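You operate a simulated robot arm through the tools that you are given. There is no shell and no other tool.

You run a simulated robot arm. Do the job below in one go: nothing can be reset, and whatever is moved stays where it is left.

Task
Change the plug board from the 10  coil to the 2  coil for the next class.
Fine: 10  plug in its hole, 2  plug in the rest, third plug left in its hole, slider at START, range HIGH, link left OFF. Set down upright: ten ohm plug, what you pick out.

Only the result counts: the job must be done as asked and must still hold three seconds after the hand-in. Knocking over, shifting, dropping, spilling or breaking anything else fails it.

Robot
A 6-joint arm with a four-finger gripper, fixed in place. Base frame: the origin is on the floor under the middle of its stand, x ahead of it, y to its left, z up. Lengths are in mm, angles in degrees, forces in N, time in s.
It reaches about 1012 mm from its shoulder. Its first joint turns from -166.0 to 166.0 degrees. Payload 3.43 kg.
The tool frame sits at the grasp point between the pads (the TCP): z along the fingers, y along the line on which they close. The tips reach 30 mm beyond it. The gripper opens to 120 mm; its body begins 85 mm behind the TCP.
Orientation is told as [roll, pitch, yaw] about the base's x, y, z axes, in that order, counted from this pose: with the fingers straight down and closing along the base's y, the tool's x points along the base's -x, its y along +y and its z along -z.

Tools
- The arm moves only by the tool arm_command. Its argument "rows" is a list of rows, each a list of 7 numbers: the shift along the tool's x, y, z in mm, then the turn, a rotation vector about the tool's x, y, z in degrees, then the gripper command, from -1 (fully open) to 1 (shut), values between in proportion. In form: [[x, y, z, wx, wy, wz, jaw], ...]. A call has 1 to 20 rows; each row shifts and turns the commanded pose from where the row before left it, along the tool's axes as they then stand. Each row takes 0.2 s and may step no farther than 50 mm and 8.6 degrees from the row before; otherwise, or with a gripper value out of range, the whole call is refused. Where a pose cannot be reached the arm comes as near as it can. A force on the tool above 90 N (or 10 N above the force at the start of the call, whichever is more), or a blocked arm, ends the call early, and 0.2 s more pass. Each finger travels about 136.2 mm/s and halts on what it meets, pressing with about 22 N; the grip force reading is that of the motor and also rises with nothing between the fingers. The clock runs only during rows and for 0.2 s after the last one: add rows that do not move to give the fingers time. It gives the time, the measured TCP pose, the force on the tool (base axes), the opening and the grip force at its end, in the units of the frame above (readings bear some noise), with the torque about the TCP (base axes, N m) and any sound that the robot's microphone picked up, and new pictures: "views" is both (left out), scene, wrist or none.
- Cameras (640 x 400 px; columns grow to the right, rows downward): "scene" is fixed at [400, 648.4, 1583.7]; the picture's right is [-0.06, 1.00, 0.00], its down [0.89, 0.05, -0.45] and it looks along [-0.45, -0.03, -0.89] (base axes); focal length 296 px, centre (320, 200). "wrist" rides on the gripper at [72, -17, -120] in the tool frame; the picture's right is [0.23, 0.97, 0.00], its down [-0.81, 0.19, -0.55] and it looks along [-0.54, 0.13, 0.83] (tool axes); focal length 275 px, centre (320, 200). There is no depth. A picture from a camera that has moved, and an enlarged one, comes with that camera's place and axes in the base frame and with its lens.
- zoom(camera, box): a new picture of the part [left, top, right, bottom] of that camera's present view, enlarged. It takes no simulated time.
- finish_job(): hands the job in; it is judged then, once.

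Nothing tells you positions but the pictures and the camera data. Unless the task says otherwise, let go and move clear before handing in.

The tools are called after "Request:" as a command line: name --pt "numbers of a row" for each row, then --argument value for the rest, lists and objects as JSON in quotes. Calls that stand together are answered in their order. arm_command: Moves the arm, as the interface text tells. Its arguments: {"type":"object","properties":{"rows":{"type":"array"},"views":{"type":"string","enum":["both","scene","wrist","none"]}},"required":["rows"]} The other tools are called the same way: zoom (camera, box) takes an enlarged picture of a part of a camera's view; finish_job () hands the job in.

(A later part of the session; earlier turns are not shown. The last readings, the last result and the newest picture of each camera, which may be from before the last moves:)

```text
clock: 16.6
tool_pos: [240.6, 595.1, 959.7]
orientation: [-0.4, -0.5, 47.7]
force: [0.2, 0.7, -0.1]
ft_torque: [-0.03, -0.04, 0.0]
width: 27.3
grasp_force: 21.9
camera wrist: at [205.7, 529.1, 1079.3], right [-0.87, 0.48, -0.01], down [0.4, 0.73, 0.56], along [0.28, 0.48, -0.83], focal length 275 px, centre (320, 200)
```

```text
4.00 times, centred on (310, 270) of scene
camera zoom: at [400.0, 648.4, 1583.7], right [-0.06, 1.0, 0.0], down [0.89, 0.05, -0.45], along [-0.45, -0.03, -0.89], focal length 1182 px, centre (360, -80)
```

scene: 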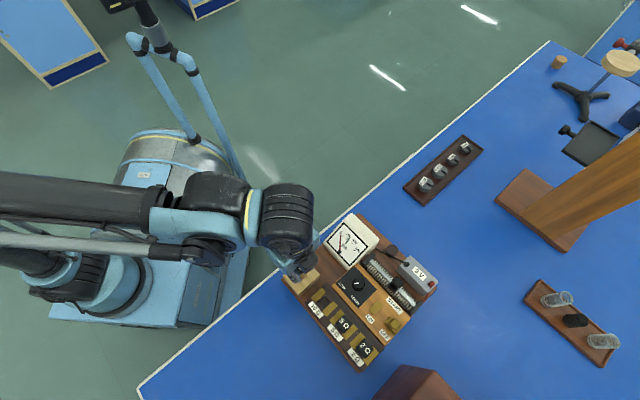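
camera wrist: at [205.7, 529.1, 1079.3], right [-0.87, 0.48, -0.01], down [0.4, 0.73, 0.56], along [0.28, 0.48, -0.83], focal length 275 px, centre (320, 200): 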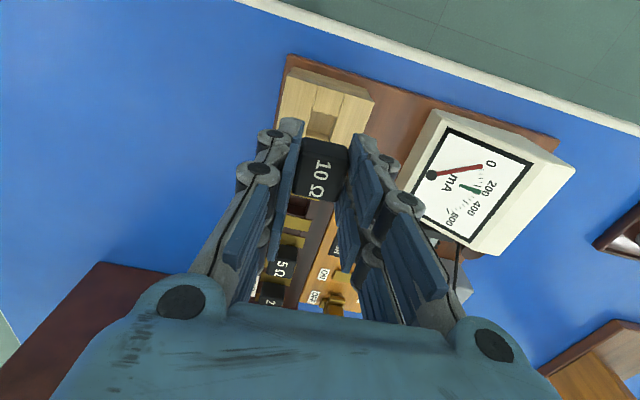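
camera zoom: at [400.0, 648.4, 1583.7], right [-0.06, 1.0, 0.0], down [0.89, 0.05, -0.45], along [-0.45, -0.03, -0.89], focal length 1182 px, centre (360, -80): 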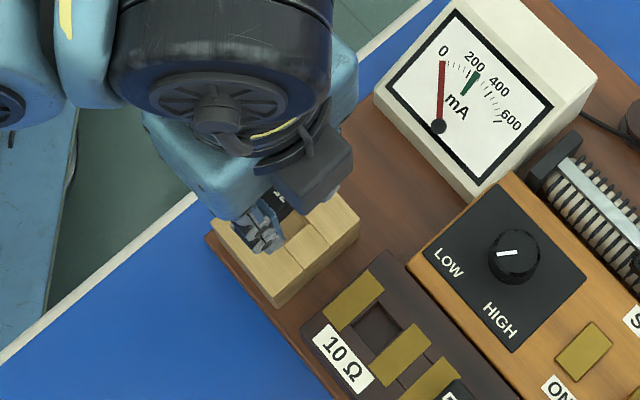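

The 10 Ω plug is out and held well; the rest has a square hole about 20 mm wide. Before moving to the 10 Ω hole I'll zoom on the seated plugs and plates to judge how the heads sit.

Request:
zoom --camera "wrist" --box '[240, 190, 340, 310]'

Request:
zoom --camera "scene" --box '[310, 280, 380, 350]'

Request:
zoom --camera "wrist" --box '[270, 80, 370, 170]'

```text
3.33 times, centred on (290, 250) of wrist
camera zoom: at [205.7, 529.1, 1079.3], right [-0.87, 0.48, -0.01], down [0.4, 0.73, 0.56], along [0.28, 0.48, -0.83], focal length 918 px, centre (420, 33)
```

zoom: 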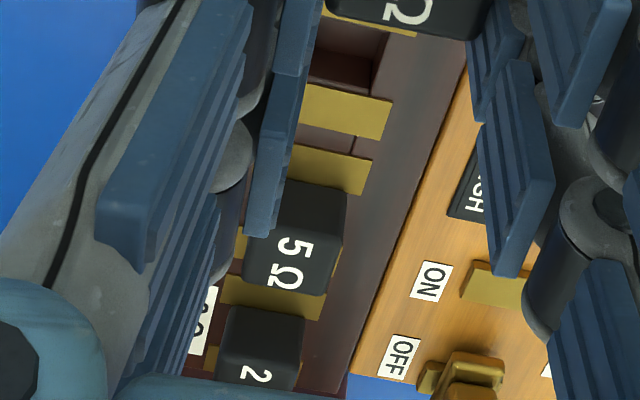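

```text
5.71 times, centred on (345, 315) of scene
camera zoom: at [400.0, 648.4, 1583.7], right [-0.06, 1.0, 0.0], down [0.89, 0.05, -0.45], along [-0.45, -0.03, -0.89], focal length 1688 px, centre (177, -457)
```

zoom: 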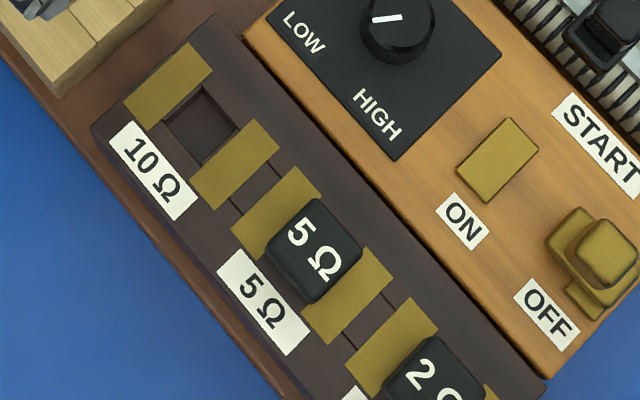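

```text
4.44 times, centred on (320, 125) of wrist
camera zoom: at [205.7, 529.1, 1079.3], right [-0.87, 0.48, -0.01], down [0.4, 0.73, 0.56], along [0.28, 0.48, -0.83], focal length 1224 px, centre (320, 533)
```

zoom: 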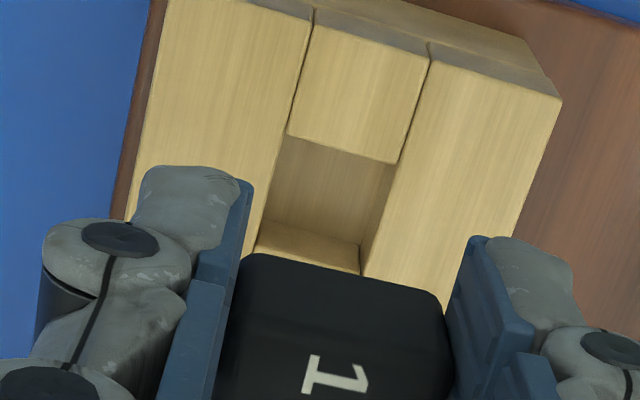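

The plug head fits between the two contact plates, with the shank going into the square hole. I'll turn the hand to the board's yaw (about 45.2°) here first; the rest hole's position in this view then gives me the reference for alignment.

Request:
arm_command --pt "0 0 0 0 0 2.5 1" --pt "0 0 0 0 0 0 1" --pt "0 0 0 0 0 0 1" --views "wrist"

Request:
zoom --camera "wrist" --box '[270, 80, 370, 170]'

```text
clock: 17.4
tool_pos: [241.9, 594.8, 959.5]
orientation: [-0.4, -0.4, 45.3]
force: [0.5, -0.2, -0.3]
ft_torque: [0.01, 0.0, 0.02]
width: 27.4
grasp_force: 22.0
camera wrist: at [203.1, 530.8, 1079.3], right [-0.85, 0.52, -0.01], down [0.43, 0.71, 0.56], along [0.3, 0.47, -0.83], focal length 275 px, centre (320, 200)
```

wrist: 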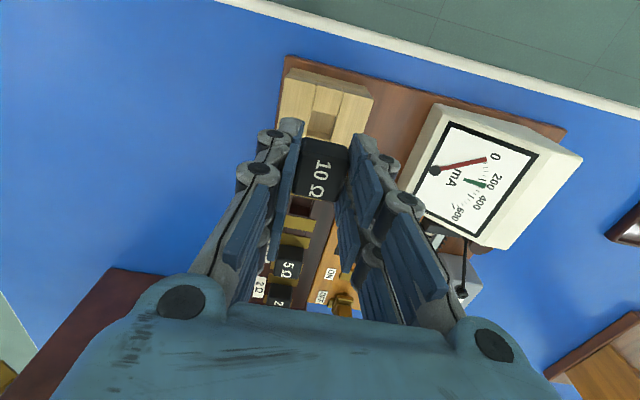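

```text
4.44 times, centred on (320, 125) of wrist
camera zoom: at [203.1, 530.8, 1079.3], right [-0.85, 0.52, -0.01], down [0.43, 0.71, 0.56], along [0.3, 0.47, -0.83], focal length 1224 px, centre (320, 533)
```

zoom: 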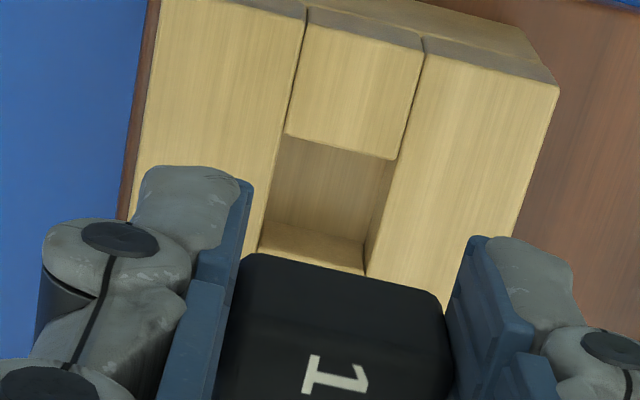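

With the hand aligned to the board, the rest hole sits about 1.7 mm to the tool's +y side of the plug, a useful calibration. Now moving along the row to above the 10 Ω hole.

Request:
arm_command --pt "-20 0 0 0 0 0 1" --pt "-25 0 0 0 0 0 1" --pt "-25 0 0 0 0 0 1" --pt "-13.5 0 0 0 0 0 1" --pt "0 0 0 0 0 0 1" --pt "0 0 0 0 0 0 1" --views "both"

Request:
zoom --camera "wrist" --box '[270, 80, 370, 170]'

Request:
zoom --camera "scene" --box '[280, 240, 380, 340]'

```text
clock: 18.8
tool_pos: [300.6, 653.3, 959.5]
orientation: [-0.4, -0.4, 45.2]
force: [-0.4, 0.8, 0.4]
ft_torque: [0.02, -0.02, 0.0]
width: 27.3
grasp_force: 21.8
camera wrist: at [261.8, 589.5, 1080.1], right [-0.85, 0.52, -0.01], down [0.43, 0.71, 0.56], along [0.3, 0.47, -0.83], focal length 275 px, centre (320, 200)
```

scene: 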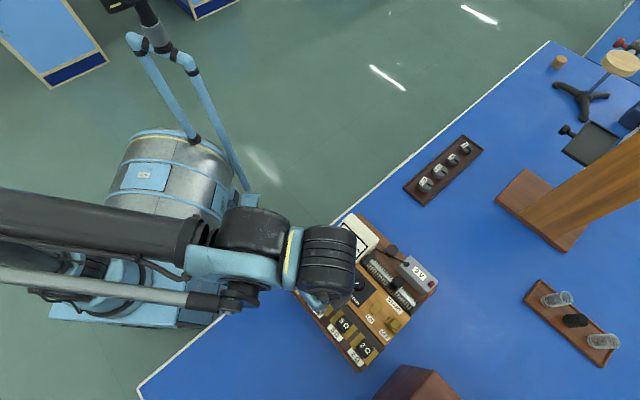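
wrist: 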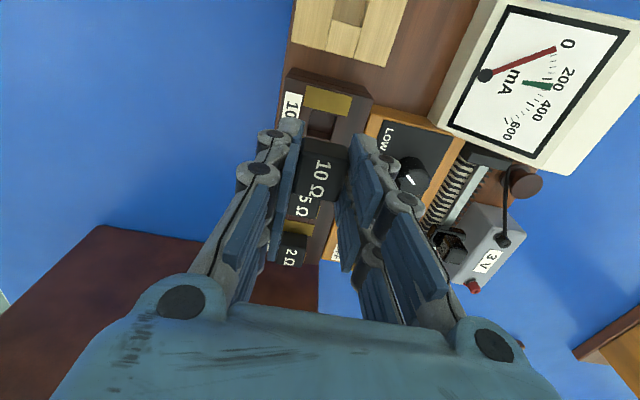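

```text
4.44 times, centred on (320, 125) of wrist
camera zoom: at [261.8, 589.5, 1080.1], right [-0.85, 0.52, -0.01], down [0.43, 0.71, 0.56], along [0.3, 0.47, -0.83], focal length 1224 px, centre (320, 533)
```

zoom: 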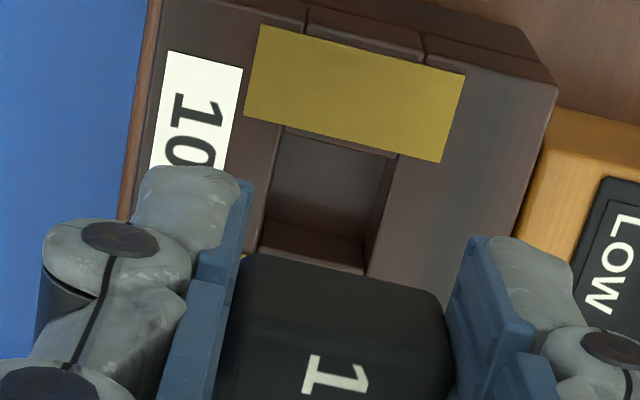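

```text
4.00 times, centred on (330, 290) of scene
camera zoom: at [400.0, 648.4, 1583.7], right [-0.06, 1.0, 0.0], down [0.89, 0.05, -0.45], along [-0.45, -0.03, -0.89], focal length 1182 px, centre (280, -160)
```

zoom: 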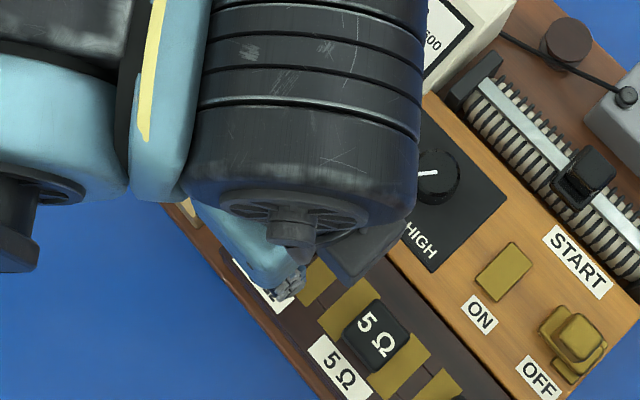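

The coil block shows the same geometry as the rest, so the same offset applies. I'll shift 1.7 mm to centre the plug over the hole, lower partway, and check.

Request:
arm_command --pt "0 1.7 0 0 0 0 1" --pt "0 0 8 0 0 0 1" --pt "0 0 8 0 0 0 1" --pt "0 0 8 0 0 0 1" --pt "0 0 0 0 0 0 1" --views "wrist"

Request:
zoom --camera "wrist" --box '[270, 80, 370, 170]'

```text
clock: 20.0
tool_pos: [299.8, 654.5, 935.6]
orientation: [-0.4, -0.5, 45.2]
force: [-0.2, 0.2, -0.3]
ft_torque: [0.02, 0.02, -0.02]
width: 27.2
grasp_force: 21.8
camera wrist: at [260.9, 591.3, 1055.5], right [-0.85, 0.52, -0.01], down [0.43, 0.71, 0.56], along [0.3, 0.47, -0.83], focal length 275 px, centre (320, 200)
```

wrist: 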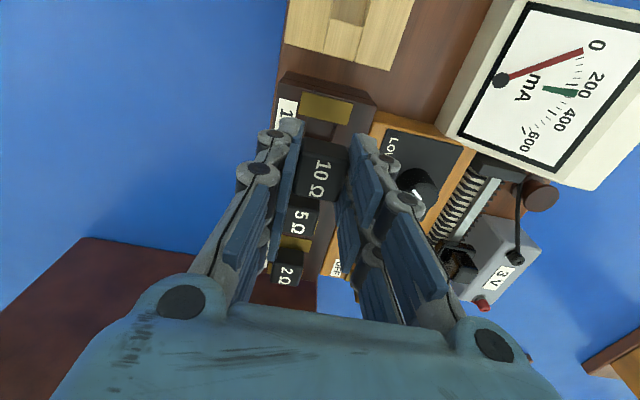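

```text
4.44 times, centred on (320, 125) of wrist
camera zoom: at [260.9, 591.3, 1055.5], right [-0.85, 0.52, -0.01], down [0.43, 0.71, 0.56], along [0.3, 0.47, -0.83], focal length 1224 px, centre (320, 533)
```

zoom: 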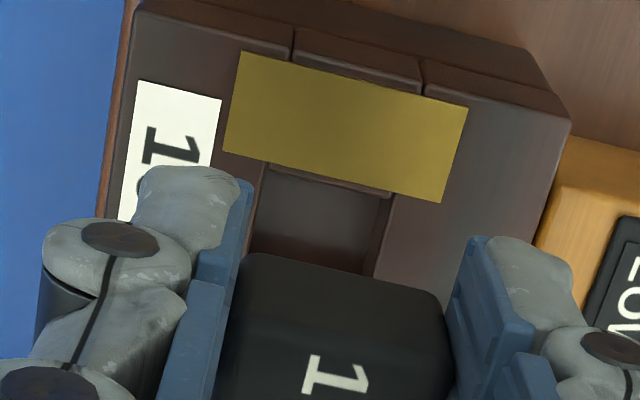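

The plug is nearly centred over the hole. The hole is only about 9 mm deep, so the shank is short. I'll make a 0.7 mm correction, then lower to just above entry and check.

Request:
arm_command --pt "0.7 0 6 0 0 0 1" --pt "0 0 8 0 0 0 1" --pt "0 0 7 0 0 0 1" --pt "0 0 4 0 0 0 1" --pt "0 0 0 0 0 0 1" --views "wrist"

Request:
zoom --camera "wrist" --box '[260, 90, 380, 190]'

```text
clock: 21.2
tool_pos: [298.9, 654.0, 910.7]
orientation: [-0.5, -0.5, 45.2]
force: [0.3, 0.9, -2.0]
ft_torque: [-0.05, -0.01, 0.01]
width: 27.2
grasp_force: 22.2
camera wrist: at [260.7, 590.9, 1030.9], right [-0.85, 0.52, -0.01], down [0.43, 0.71, 0.56], along [0.3, 0.47, -0.83], focal length 275 px, centre (320, 200)
```

wrist: 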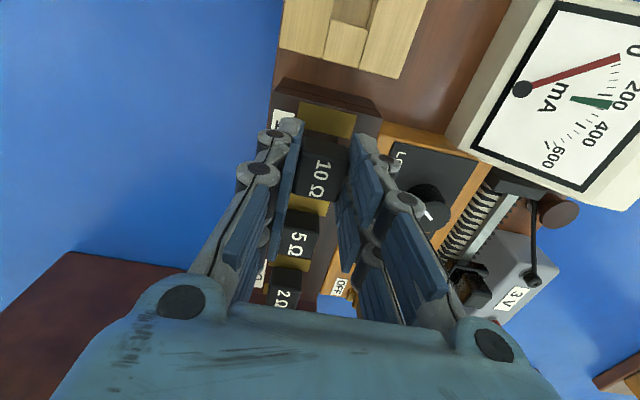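

```text
4.00 times, centred on (320, 140) of wrist
camera zoom: at [260.7, 590.9, 1030.9], right [-0.85, 0.52, -0.01], down [0.43, 0.71, 0.56], along [0.3, 0.47, -0.83], focal length 1101 px, centre (320, 440)
```

zoom: 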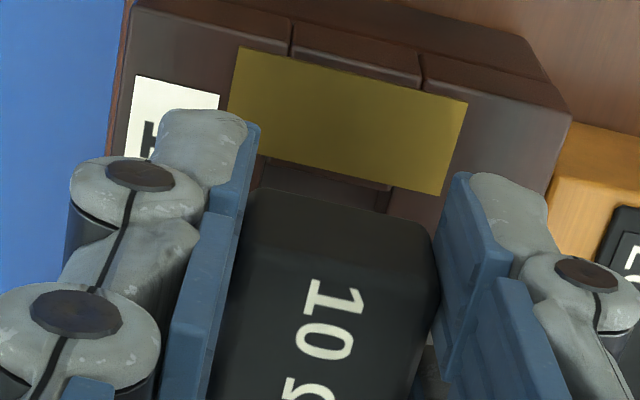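

I'll zoom more tightly to compare the head centre with the hole before inserting.

Request:
zoom --camera "wrist" --box '[288, 128, 358, 208]'

Request:
zoom --camera "wrist" --box '[290, 95, 360, 155]'

```text
5.00 times, centred on (323, 168) of wrist
camera zoom: at [260.7, 590.9, 1030.9], right [-0.85, 0.52, -0.01], down [0.43, 0.71, 0.56], along [0.3, 0.47, -0.83], focal length 1376 px, centre (305, 360)
```

zoom: 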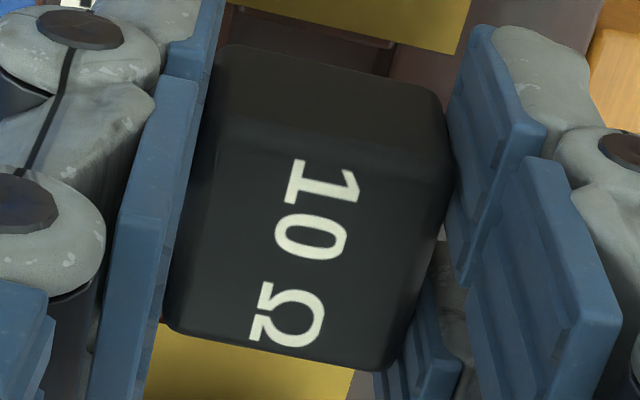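

```text
6.67 times, centred on (325, 125) of wrist
camera zoom: at [260.7, 590.9, 1030.9], right [-0.85, 0.52, -0.01], down [0.43, 0.71, 0.56], along [0.3, 0.47, -0.83], focal length 1835 px, centre (287, 700)
```

zoom: 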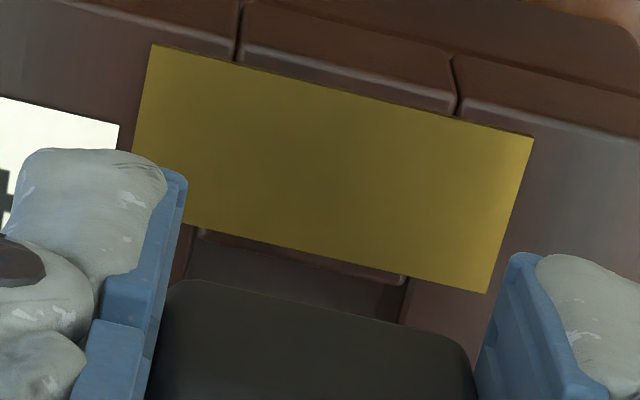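

The plug sits about 1 mm to the +y side of the hole; yaw matches well. I'll shift back 1 mm and lower gently, watching the force.

Request:
arm_command --pt "0 -1.0 0 0 0 0 1" --pt "0 0 2 0 0 0 1" --pt "0 0 2 0 0 0 1" --pt "0 0 2 0 0 0 1" --pt "0 0 0 0 0 0 1" --views "wrist"

Request:
zoom --camera "wrist" --box '[288, 98, 358, 178]'

```text
clock: 22.4
tool_pos: [299.0, 654.6, 904.6]
orientation: [-0.4, -0.4, 45.2]
force: [-0.1, 0.0, 0.1]
ft_torque: [-0.02, 0.03, 0.02]
width: 27.3
grasp_force: 22.4
camera wrist: at [261.5, 590.2, 1024.8], right [-0.85, 0.52, -0.01], down [0.43, 0.71, 0.56], along [0.3, 0.47, -0.83], focal length 275 px, centre (320, 200)
```

wrist: 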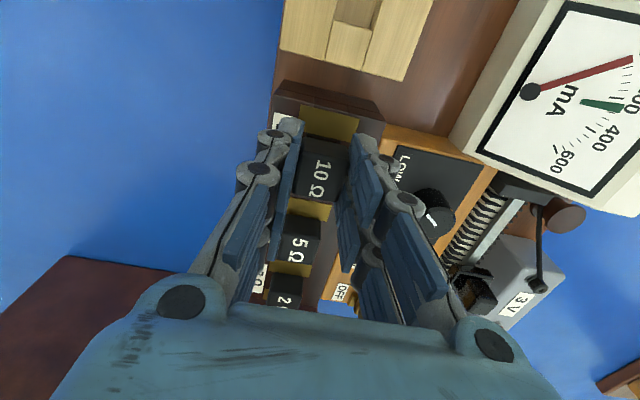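

```text
5.00 times, centred on (323, 138) of wrist
camera zoom: at [261.5, 590.2, 1024.8], right [-0.85, 0.52, -0.01], down [0.43, 0.71, 0.56], along [0.3, 0.47, -0.83], focal length 1376 px, centre (305, 510)
```

zoom: 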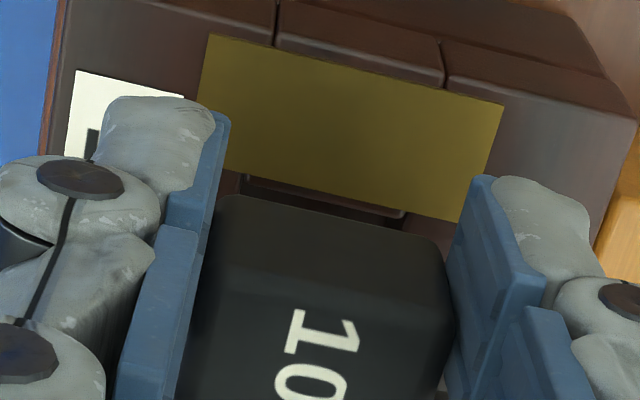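

No contact force yet and alignment looks good. Continuing down in small steps.

Request:
arm_command --pt "0 0 2 0 0 0 1" --pt "0 0 1.5 0 0 0 1" --pt "0 0 0 0 0 0 1" --views "wrist"

Request:
zoom --camera "wrist" --box '[288, 98, 358, 178]'

```text
clock: 23.2
tool_pos: [299.7, 654.7, 899.7]
orientation: [-0.4, -0.5, 45.2]
force: [-0.3, -0.3, -1.1]
ft_torque: [0.01, -0.01, -0.01]
width: 27.4
grasp_force: 21.7
camera wrist: at [261.5, 590.2, 1021.2], right [-0.85, 0.52, -0.01], down [0.43, 0.71, 0.56], along [0.3, 0.47, -0.83], focal length 275 px, centre (320, 200)
```

wrist: 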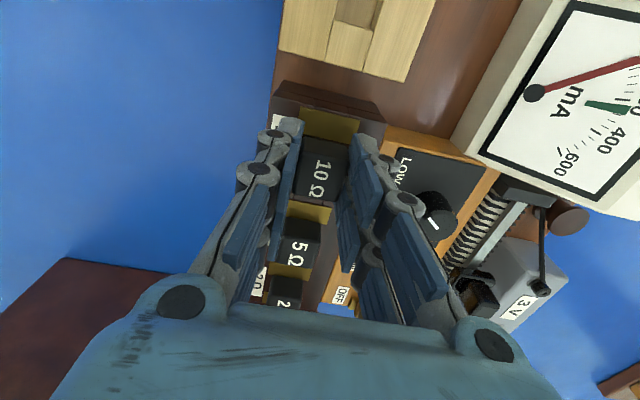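

```text
5.00 times, centred on (323, 138) of wrist
camera zoom: at [261.5, 590.2, 1021.2], right [-0.85, 0.52, -0.01], down [0.43, 0.71, 0.56], along [0.3, 0.47, -0.83], focal length 1376 px, centre (305, 510)
```

zoom: 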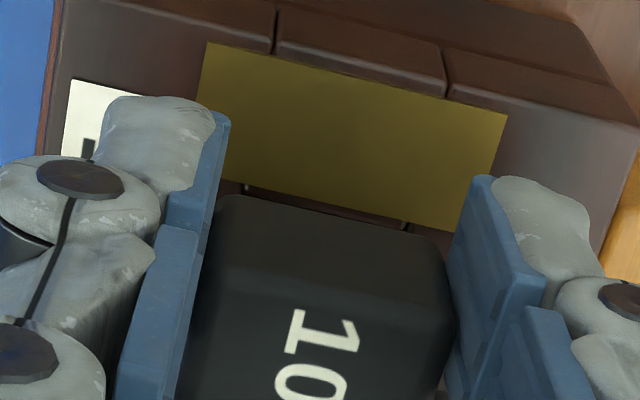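

Request:
arm_command --pt "0 0 1.5 0 0 0 1" --pt "0 0 1.5 0 0 0 1" --pt "0 0 0 0 0 0 1" --views "wrist"

Request:
zoom --camera "wrist" --box '[288, 98, 358, 178]'

```text
clock: 24.0
tool_pos: [299.5, 653.4, 897.5]
orientation: [-0.4, -0.5, 45.2]
force: [1.6, -1.1, -0.7]
ft_torque: [0.0, 0.03, -0.03]
width: 27.3
grasp_force: 22.3
camera wrist: at [261.5, 590.2, 1018.2], right [-0.85, 0.52, -0.01], down [0.43, 0.71, 0.56], along [0.3, 0.47, -0.83], focal length 275 px, centre (320, 200)
```

wrist: 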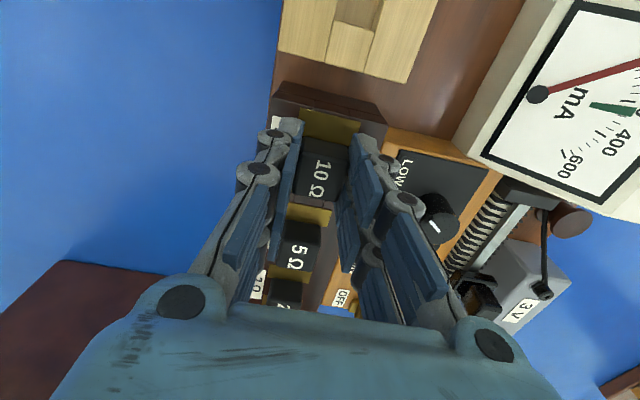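

```text
5.00 times, centred on (323, 138) of wrist
camera zoom: at [261.5, 590.2, 1018.2], right [-0.85, 0.52, -0.01], down [0.43, 0.71, 0.56], along [0.3, 0.47, -0.83], focal length 1376 px, centre (305, 510)
```

zoom: 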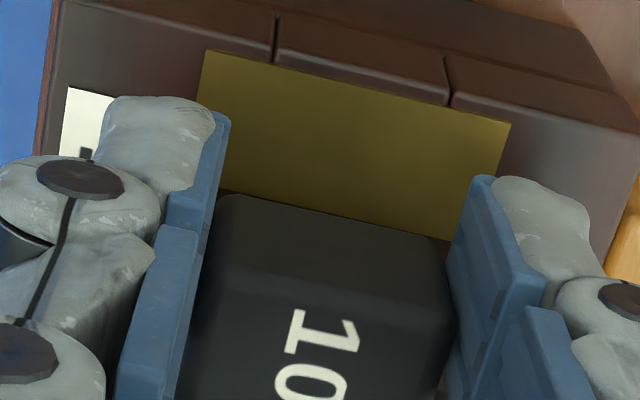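

The plug is still fixed in the hand with no resistance, so the shank appears to be entering. Continuing.

Request:
arm_command --pt "0 0 1.5 0 0 0 1" --pt "0 0 1 0 0 0 1" --pt "0 0 0 0 0 0 1" --views "wrist"

Request:
zoom --camera "wrist" --box '[288, 98, 358, 178]'

```text
clock: 24.8
tool_pos: [301.3, 653.5, 895.9]
orientation: [-0.3, -0.6, 45.3]
force: [0.2, 0.0, 0.8]
ft_torque: [0.01, 0.02, 0.02]
width: 27.4
grasp_force: 21.5
camera wrist: at [261.7, 590.4, 1015.9], right [-0.85, 0.52, -0.01], down [0.43, 0.71, 0.56], along [0.3, 0.47, -0.83], focal length 275 px, centre (320, 200)
```

wrist: 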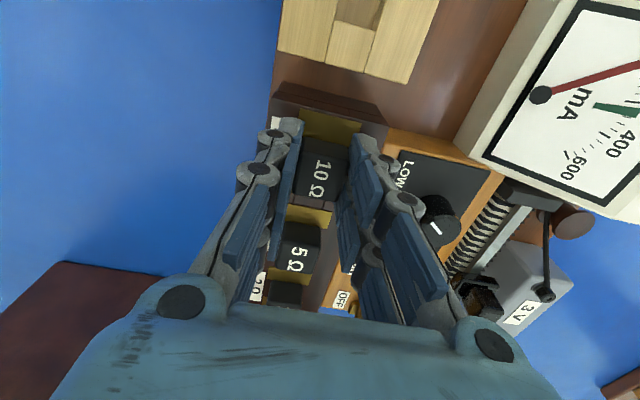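

```text
5.00 times, centred on (323, 138) of wrist
camera zoom: at [261.7, 590.4, 1015.9], right [-0.85, 0.52, -0.01], down [0.43, 0.71, 0.56], along [0.3, 0.47, -0.83], focal length 1376 px, centre (305, 510)
```

zoom: 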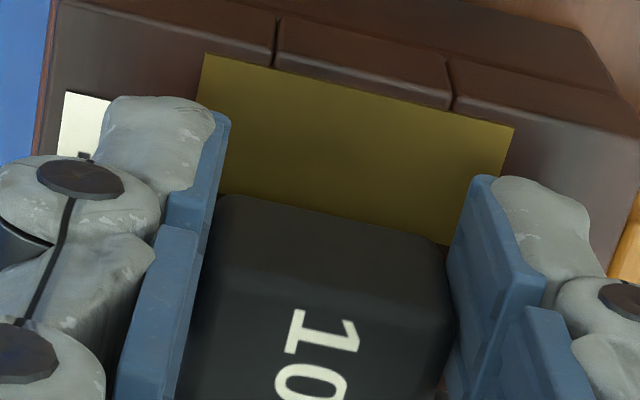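

Request:
arm_command --pt "0 0 1 0 0 0 1" --pt "0 0 1 0 0 0 1" --pt "0 0 0 0 0 0 1" --views "wrist"

Request:
zoom --camera "wrist" --box '[288, 98, 358, 178]'

```text
clock: 25.6
tool_pos: [300.5, 654.6, 893.5]
orientation: [-0.4, -0.5, 45.2]
force: [1.6, 0.6, 4.4]
ft_torque: [0.03, 0.05, -0.01]
width: 27.1
grasp_force: 21.7
camera wrist: at [261.6, 590.2, 1014.0], right [-0.85, 0.52, -0.01], down [0.43, 0.71, 0.56], along [0.3, 0.47, -0.83], focal length 275 px, centre (320, 200)
```

wrist: 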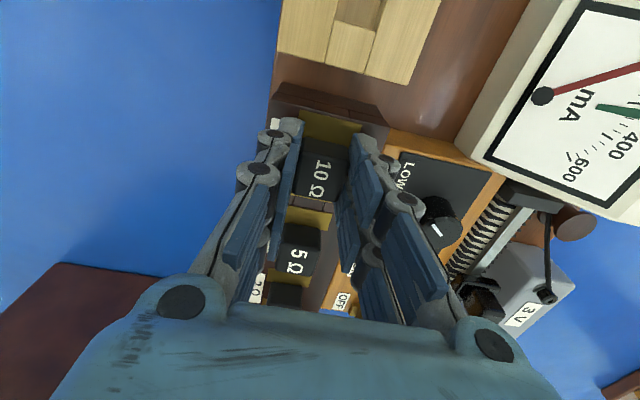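

```text
5.00 times, centred on (323, 138) of wrist
camera zoom: at [261.6, 590.2, 1014.0], right [-0.85, 0.52, -0.01], down [0.43, 0.71, 0.56], along [0.3, 0.47, -0.83], focal length 1376 px, centre (305, 510)
```

zoom: 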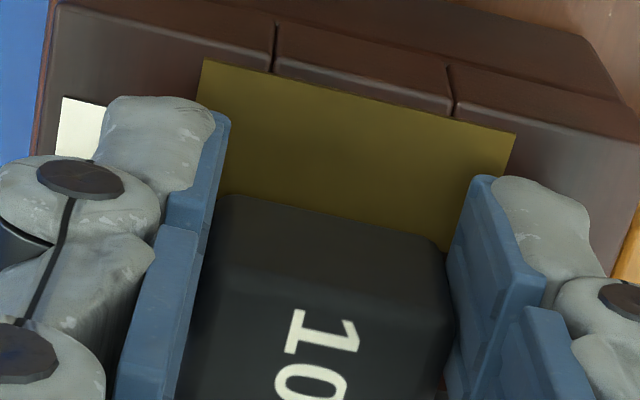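

Contact of about 4 N at exactly the height it had on the rest, so the plug looks seated. I'll open, lift clear, and check.

Request:
arm_command --pt "0 0 0 0 0 0 0.45" --pt "0 0 0 0 0 0 0.17" --pt "0 0 0 0 0 0 0.17" --pt "0 0 -15 0 0 0 0.17" --pt "0 0 -25 0 0 0 0" --pt "0 0 -25 0 0 0 -0.3" --pt "0 0 0 0 0 0 -0.3" --views "both"

Request:
zoom --camera "wrist" --box '[240, 70, 390, 240]'

Request:
zoom --camera "scene" --box '[290, 270, 380, 360]'

```text
clock: 27.2
tool_pos: [300.5, 653.3, 959.1]
orientation: [-0.4, -0.5, 45.2]
force: [-0.2, 0.2, 0.8]
ft_torque: [-0.01, -0.01, 0.01]
width: 77.9
grasp_force: 0.0
camera wrist: at [260.7, 589.8, 1079.2], right [-0.85, 0.52, -0.01], down [0.43, 0.71, 0.56], along [0.3, 0.47, -0.83], focal length 275 px, centre (320, 200)
```

scene: 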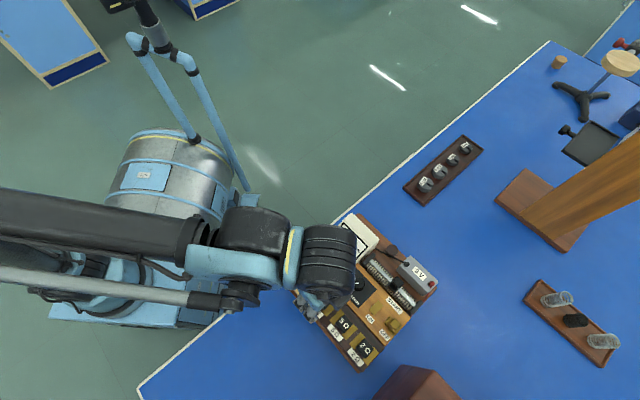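
wrist: 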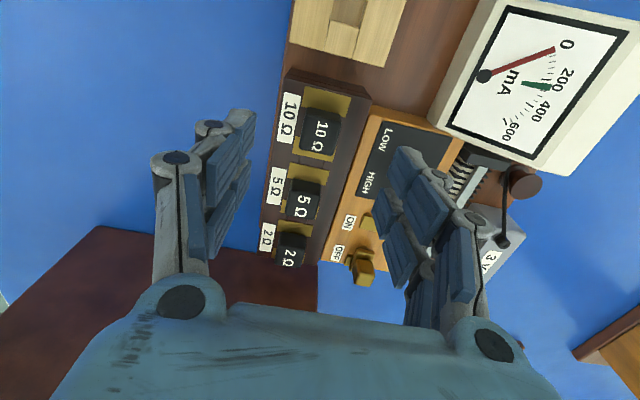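

```text
2.35 times, centred on (315, 155) of wrist
camera zoom: at [260.7, 589.8, 1079.2], right [-0.85, 0.52, -0.01], down [0.43, 0.71, 0.56], along [0.3, 0.47, -0.83], focal length 648 px, centre (332, 306)
```

zoom: 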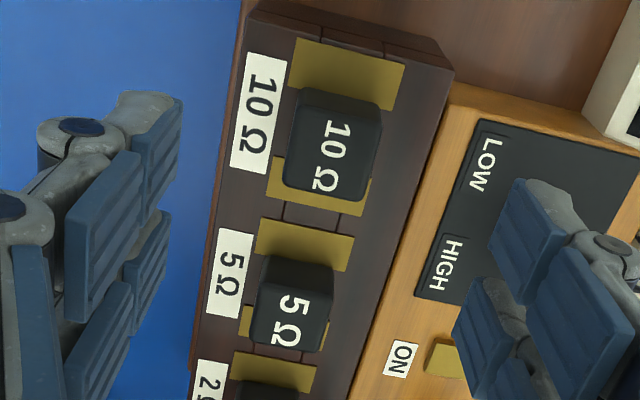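

```text
4.44 times, centred on (335, 315) of scene
camera zoom: at [400.0, 648.4, 1583.7], right [-0.06, 1.0, 0.0], down [0.89, 0.05, -0.45], along [-0.45, -0.03, -0.89], focal length 1313 px, centre (253, -311)
```

zoom: 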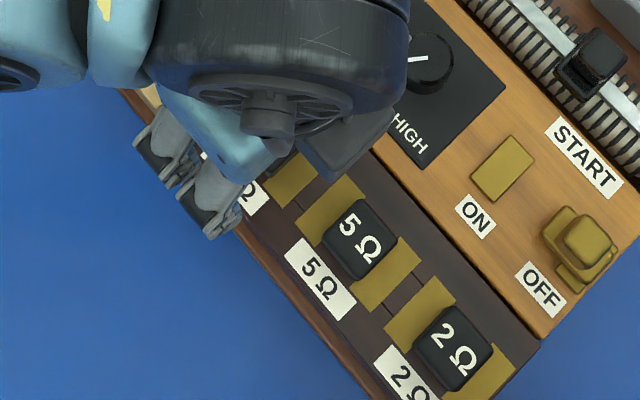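

The 10 Ω plug stands in its hole between the plates, like its neighbours. Next I'll move along the row to above the 2 Ω plug; the box face is about 84 mm beyond it, clear of the hand.

Request:
arm_command --pt "-32.5 0 0 0 0 0 -0.3" --pt "-32.5 0 0 0 0 0 -0.3" --pt "-32.5 0 0 0 0 0 -0.3" --pt "-32.5 0 0 0 0 0 -0.3" --pt "0 0 0 0 0 0 -0.3" --pt "0 0 0 0 0 0 -0.3" --views "both"

Request:
zoom --camera "wrist" --box '[270, 80, 370, 180]'

Request:
zoom --camera "wrist" --box '[240, 0, 420, 180]'

Request:
zoom --camera "scene" --box '[280, 260, 440, 400]'

```text
clock: 28.6
tool_pos: [391.0, 745.2, 959.3]
orientation: [-0.4, -0.5, 45.3]
force: [-0.2, -0.9, -0.1]
ft_torque: [-0.02, -0.02, 0.0]
width: 78.0
grasp_force: 0.0
camera wrist: at [352.5, 682.7, 1079.5], right [-0.85, 0.52, -0.01], down [0.43, 0.71, 0.56], along [0.3, 0.47, -0.83], focal length 275 px, centre (320, 200)
```

scene: 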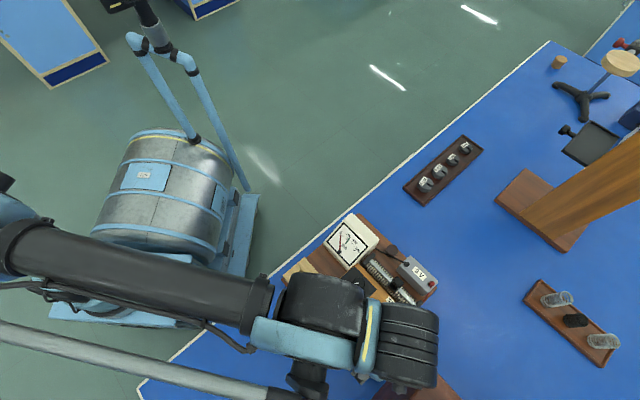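
wrist: 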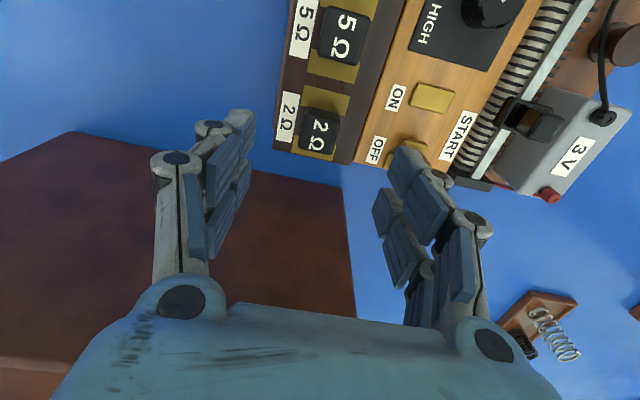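

```text
4.00 times, centred on (320, 130) of wrist
camera zoom: at [352.5, 682.7, 1079.5], right [-0.85, 0.52, -0.01], down [0.43, 0.71, 0.56], along [0.3, 0.47, -0.83], focal length 1101 px, centre (320, 480)
```

zoom: 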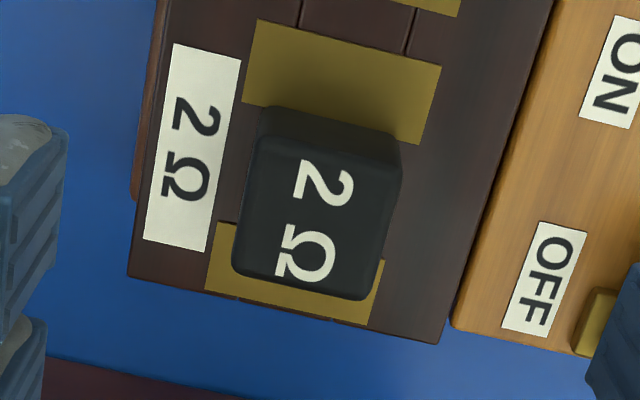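

```text
2.22 times, centred on (330, 90) of wrist
camera zoom: at [352.5, 682.7, 1079.5], right [-0.85, 0.52, -0.01], down [0.43, 0.71, 0.56], along [0.3, 0.47, -0.83], focal length 612 px, centre (298, 444)
```

zoom: 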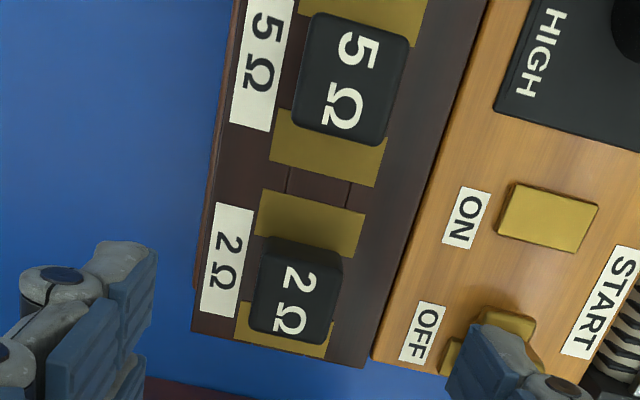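

```text
2.86 times, centred on (360, 330) of scene
camera zoom: at [400.0, 648.4, 1583.7], right [-0.06, 1.0, 0.0], down [0.89, 0.05, -0.45], along [-0.45, -0.03, -0.89], focal length 844 px, centre (206, -171)
```

zoom: 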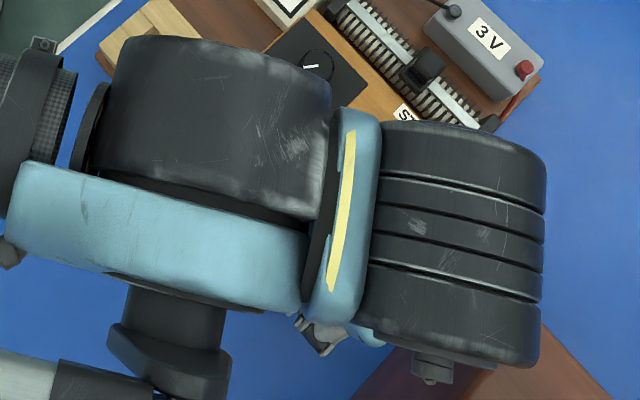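

The hand is over the 2 Ω plug, about 1 mm off in tool y. I'll correct, lower to the same grip depth as before, and close.

Request:
arm_command --pt "0 -1 0 0 0 0 0.17" --pt "0 0 20 0 0 0 0.17" --pt "0 0 18 0 0 0 0.17" --pt "0 0 12 0 0 0 0.17" --pt "0 0 6 0 0 0 0.17" --pt "0 0 0 0 0 0 0.17" --views "wrist"

Request:
zoom --camera "wrist" --box '[250, 80, 400, 220]'

```text
clock: 30.0
tool_pos: [393.2, 746.3, 902.5]
orientation: [-0.4, -0.5, 45.2]
force: [0.5, -0.2, 0.9]
ft_torque: [-0.01, 0.04, -0.02]
width: 49.9
grasp_force: 0.1
camera wrist: at [354.0, 681.9, 1023.4], right [-0.85, 0.52, -0.01], down [0.43, 0.71, 0.56], along [0.3, 0.47, -0.83], focal length 275 px, centre (320, 200)
```

wrist: 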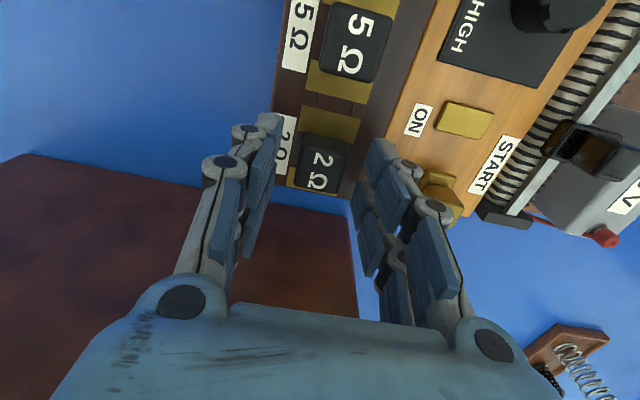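

```text
2.86 times, centred on (325, 150) of wrist
camera zoom: at [354.0, 681.9, 1023.4], right [-0.85, 0.52, -0.01], down [0.43, 0.71, 0.56], along [0.3, 0.47, -0.83], focal length 786 px, centre (306, 343)
```

zoom: 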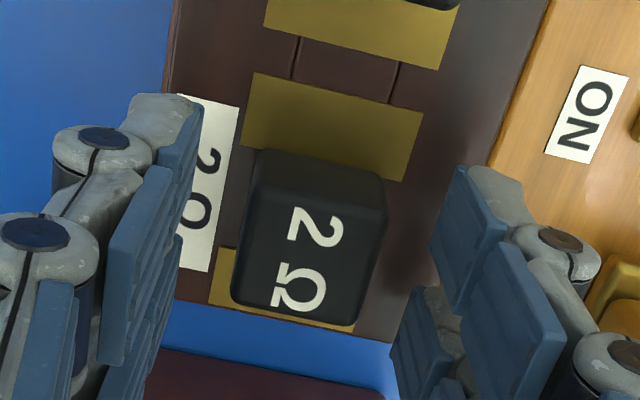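

Well centred. Lowering the last 8 mm and closing.

Request:
arm_command --pt "0 0 4 0 0 0 0.17" --pt "0 0 4.5 0 0 0 0.17" --pt "0 0 0 0 0 0 0.17" --pt "0 0 0 0 0 0 0.45" --pt "0 0 0 0 0 0 1" --pt "0 0 0 0 0 0 1" --views "wrist"

Request:
zoom --camera "wrist" --box '[250, 80, 400, 220]'

```text
clock: 31.4
tool_pos: [392.1, 744.6, 894.8]
orientation: [-0.4, -0.5, 45.2]
force: [0.4, 0.2, 1.0]
ft_torque: [-0.02, 0.0, -0.03]
width: 27.3
grasp_force: 21.8
camera wrist: at [353.6, 682.0, 1014.9], right [-0.85, 0.52, -0.01], down [0.43, 0.71, 0.56], along [0.3, 0.47, -0.83], focal length 275 px, centre (320, 200)
```

wrist: 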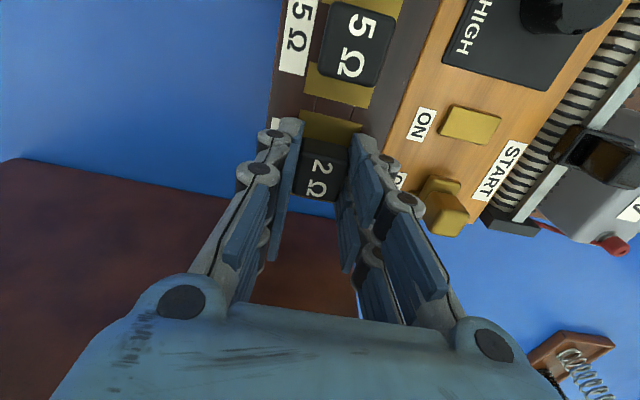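

```text
2.86 times, centred on (325, 150) of wrist
camera zoom: at [353.6, 682.0, 1014.9], right [-0.85, 0.52, -0.01], down [0.43, 0.71, 0.56], along [0.3, 0.47, -0.83], focal length 786 px, centre (306, 343)
```

zoom: 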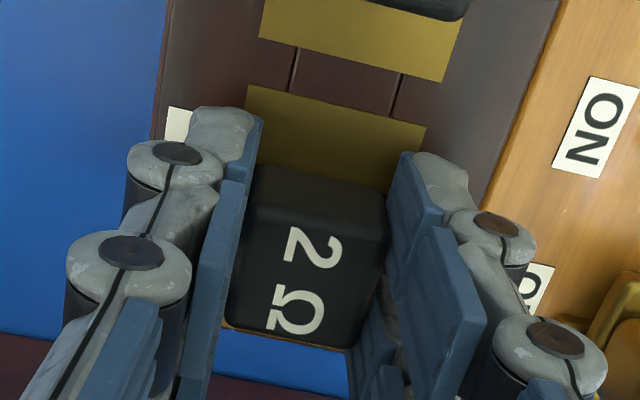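

Gripped at 27.3 mm. Slow test lift.

Request:
arm_command --pt "0 0 -2 0 0 0 1" --pt "0 0 -2 0 0 0 1" --pt "0 0 -2 0 0 0 1" --pt "0 0 -2 0 0 0 1" --pt "0 0 0 0 0 0 1" --views "wrist"

Request:
zoom --camera "wrist" --box '[250, 80, 400, 220]'

```text
clock: 32.6
tool_pos: [393.4, 745.6, 903.6]
orientation: [-0.3, -0.5, 45.1]
force: [0.3, -0.8, -0.8]
ft_torque: [-0.02, -0.01, -0.01]
width: 27.3
grasp_force: 21.9
camera wrist: at [353.9, 681.9, 1023.2], right [-0.85, 0.52, -0.01], down [0.43, 0.71, 0.56], along [0.3, 0.47, -0.83], focal length 275 px, centre (320, 200)
```

wrist: 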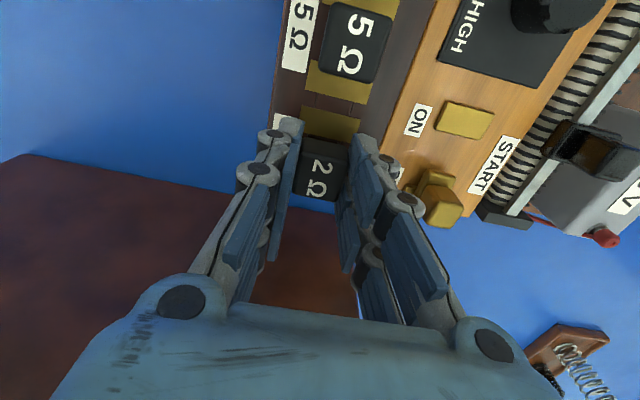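

```text
2.86 times, centred on (325, 150) of wrist
camera zoom: at [353.9, 681.9, 1023.2], right [-0.85, 0.52, -0.01], down [0.43, 0.71, 0.56], along [0.3, 0.47, -0.83], focal length 786 px, centre (306, 343)
```

zoom: 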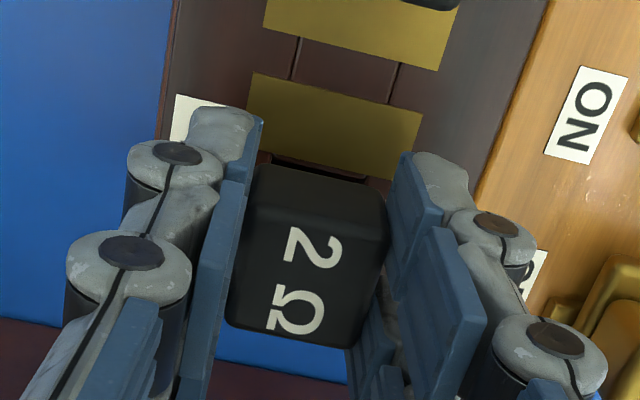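

The 2 Ω plug is coming out. Lifting to travel height.

Request:
arm_command --pt "0 0 -4 0 0 0 1" --pt "0 0 -6 0 0 0 1" --pt "0 0 -8 0 0 0 1" --pt "0 0 -8 0 0 0 1" --pt "0 0 -8 0 0 0 1" --pt "0 0 -8 0 0 0 1" --pt "0 0 -8 0 0 0 1" --pt "0 0 -6 0 0 0 1" --pt "0 0 0 0 0 0 1" --views "wrist"

Request:
zoom --camera "wrist" --box '[260, 70, 380, 210]'

```text
clock: 34.6
tool_pos: [392.5, 745.2, 959.5]
orientation: [-0.3, -0.6, 45.2]
force: [0.9, 0.0, -0.3]
ft_torque: [0.03, 0.01, -0.01]
width: 27.2
grasp_force: 21.9
camera wrist: at [353.8, 681.5, 1079.5], right [-0.85, 0.52, -0.01], down [0.43, 0.71, 0.56], along [0.3, 0.47, -0.83], focal length 275 px, centre (320, 200)
```

wrist: 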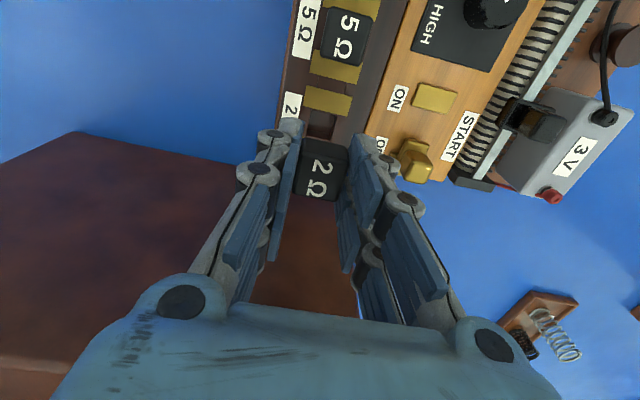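

```text
2.86 times, centred on (320, 140) of wrist
camera zoom: at [353.8, 681.5, 1079.5], right [-0.85, 0.52, -0.01], down [0.43, 0.71, 0.56], along [0.3, 0.47, -0.83], focal length 786 px, centre (320, 371)
```

zoom: 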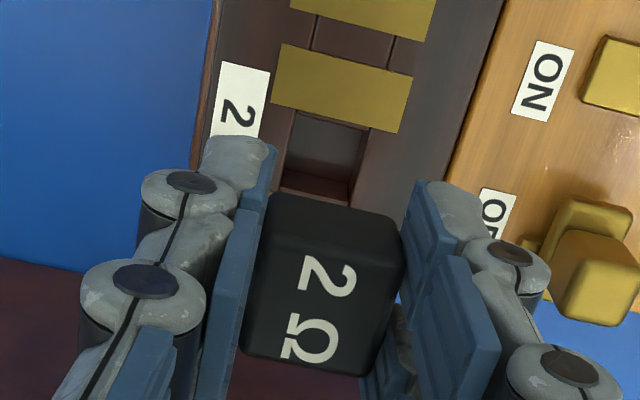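

Out cleanly. I'll record the hole's position in view here as a reference for lining up with the rest.

Request:
zoom --camera "wrist" --box '[270, 80, 370, 170]'

```text
4.44 times, centred on (320, 125) of wrist
camera zoom: at [353.8, 681.5, 1079.5], right [-0.85, 0.52, -0.01], down [0.43, 0.71, 0.56], along [0.3, 0.47, -0.83], focal length 1224 px, centre (320, 533)
```

zoom: 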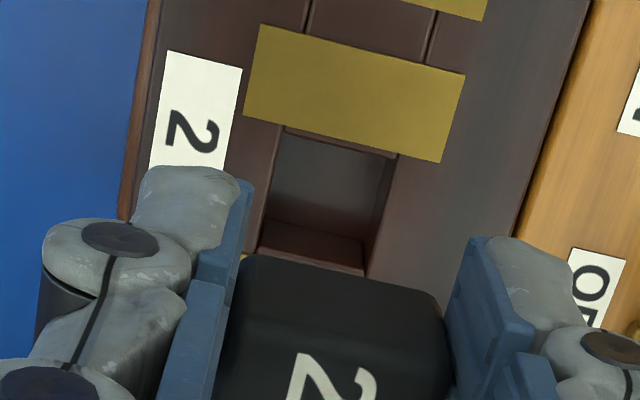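

Reference noted. Moving back along the row to above the rest.

Request:
arm_command --pt "25 0 0 0 0 0 1" --pt "38 0 0 0 0 0 1" --pt "40 0 0 0 0 0 1" --pt "40 0 0 0 0 0 1" --pt "38 0 0 0 0 0 1" --pt "31.3 0.7 0 0 0 0 1" --pt "0 0 0 0 0 0 1" --pt "0 0 0 0 0 0 1" --views "both"

Request:
zoom --camera "wrist" --box '[270, 80, 370, 170]'

Request:
zoom --camera "scene" --box '[300, 270, 390, 370]'

```text
clock: 36.4
tool_pos: [242.9, 596.3, 957.8]
orientation: [-0.3, -0.6, 45.2]
force: [0.4, 0.7, -0.5]
ft_torque: [0.01, 0.01, -0.01]
width: 27.3
grasp_force: 21.9
camera wrist: at [203.9, 532.1, 1077.9], right [-0.85, 0.52, -0.01], down [0.43, 0.71, 0.56], along [0.3, 0.47, -0.83], focal length 275 px, centre (320, 200)
```

scene: 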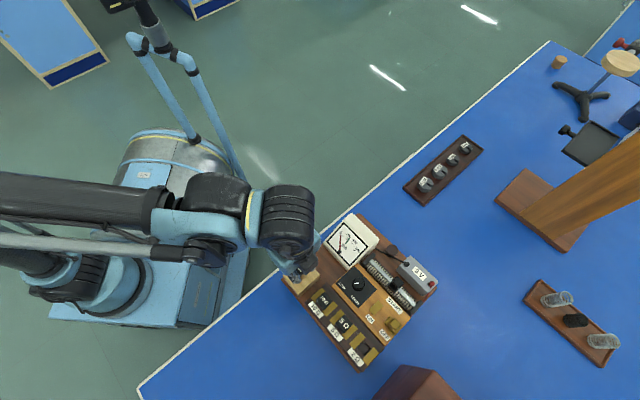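
wrist: 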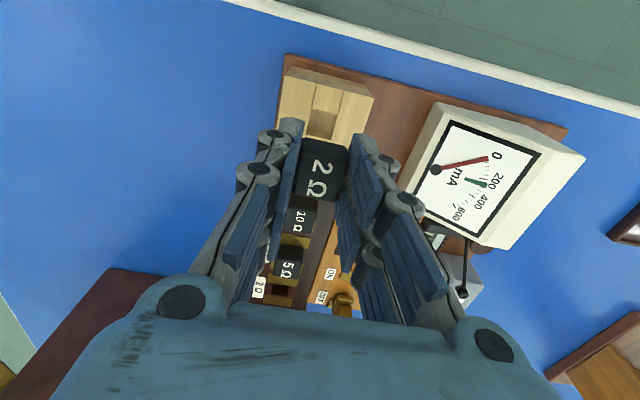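

```text
4.44 times, centred on (320, 125) of wrist
camera zoom: at [203.9, 532.1, 1077.9], right [-0.85, 0.52, -0.01], down [0.43, 0.71, 0.56], along [0.3, 0.47, -0.83], focal length 1224 px, centre (320, 533)
```

zoom: 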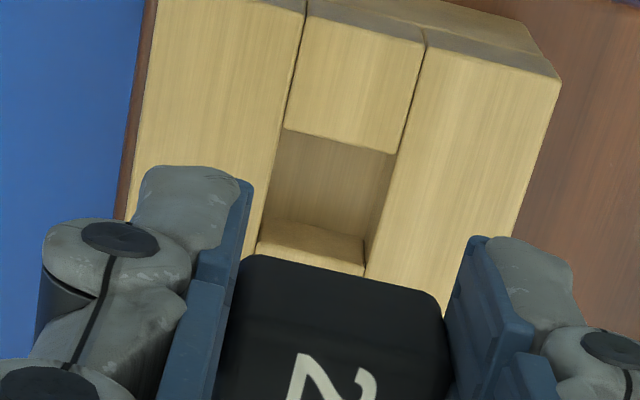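

```text
4.00 times, centred on (345, 320) of scene
camera zoom: at [400.0, 648.4, 1583.7], right [-0.06, 1.0, 0.0], down [0.89, 0.05, -0.45], along [-0.45, -0.03, -0.89], focal length 1182 px, centre (220, -280)
```

zoom: 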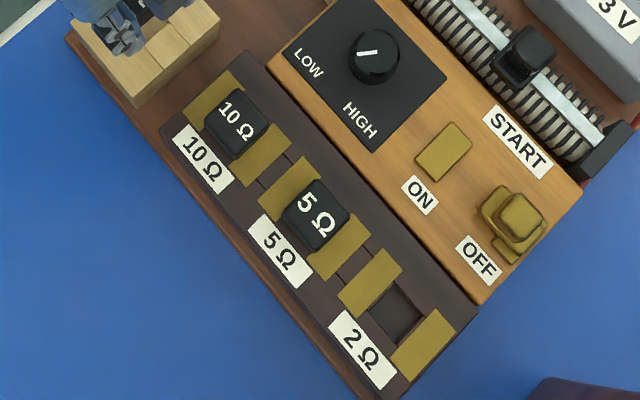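

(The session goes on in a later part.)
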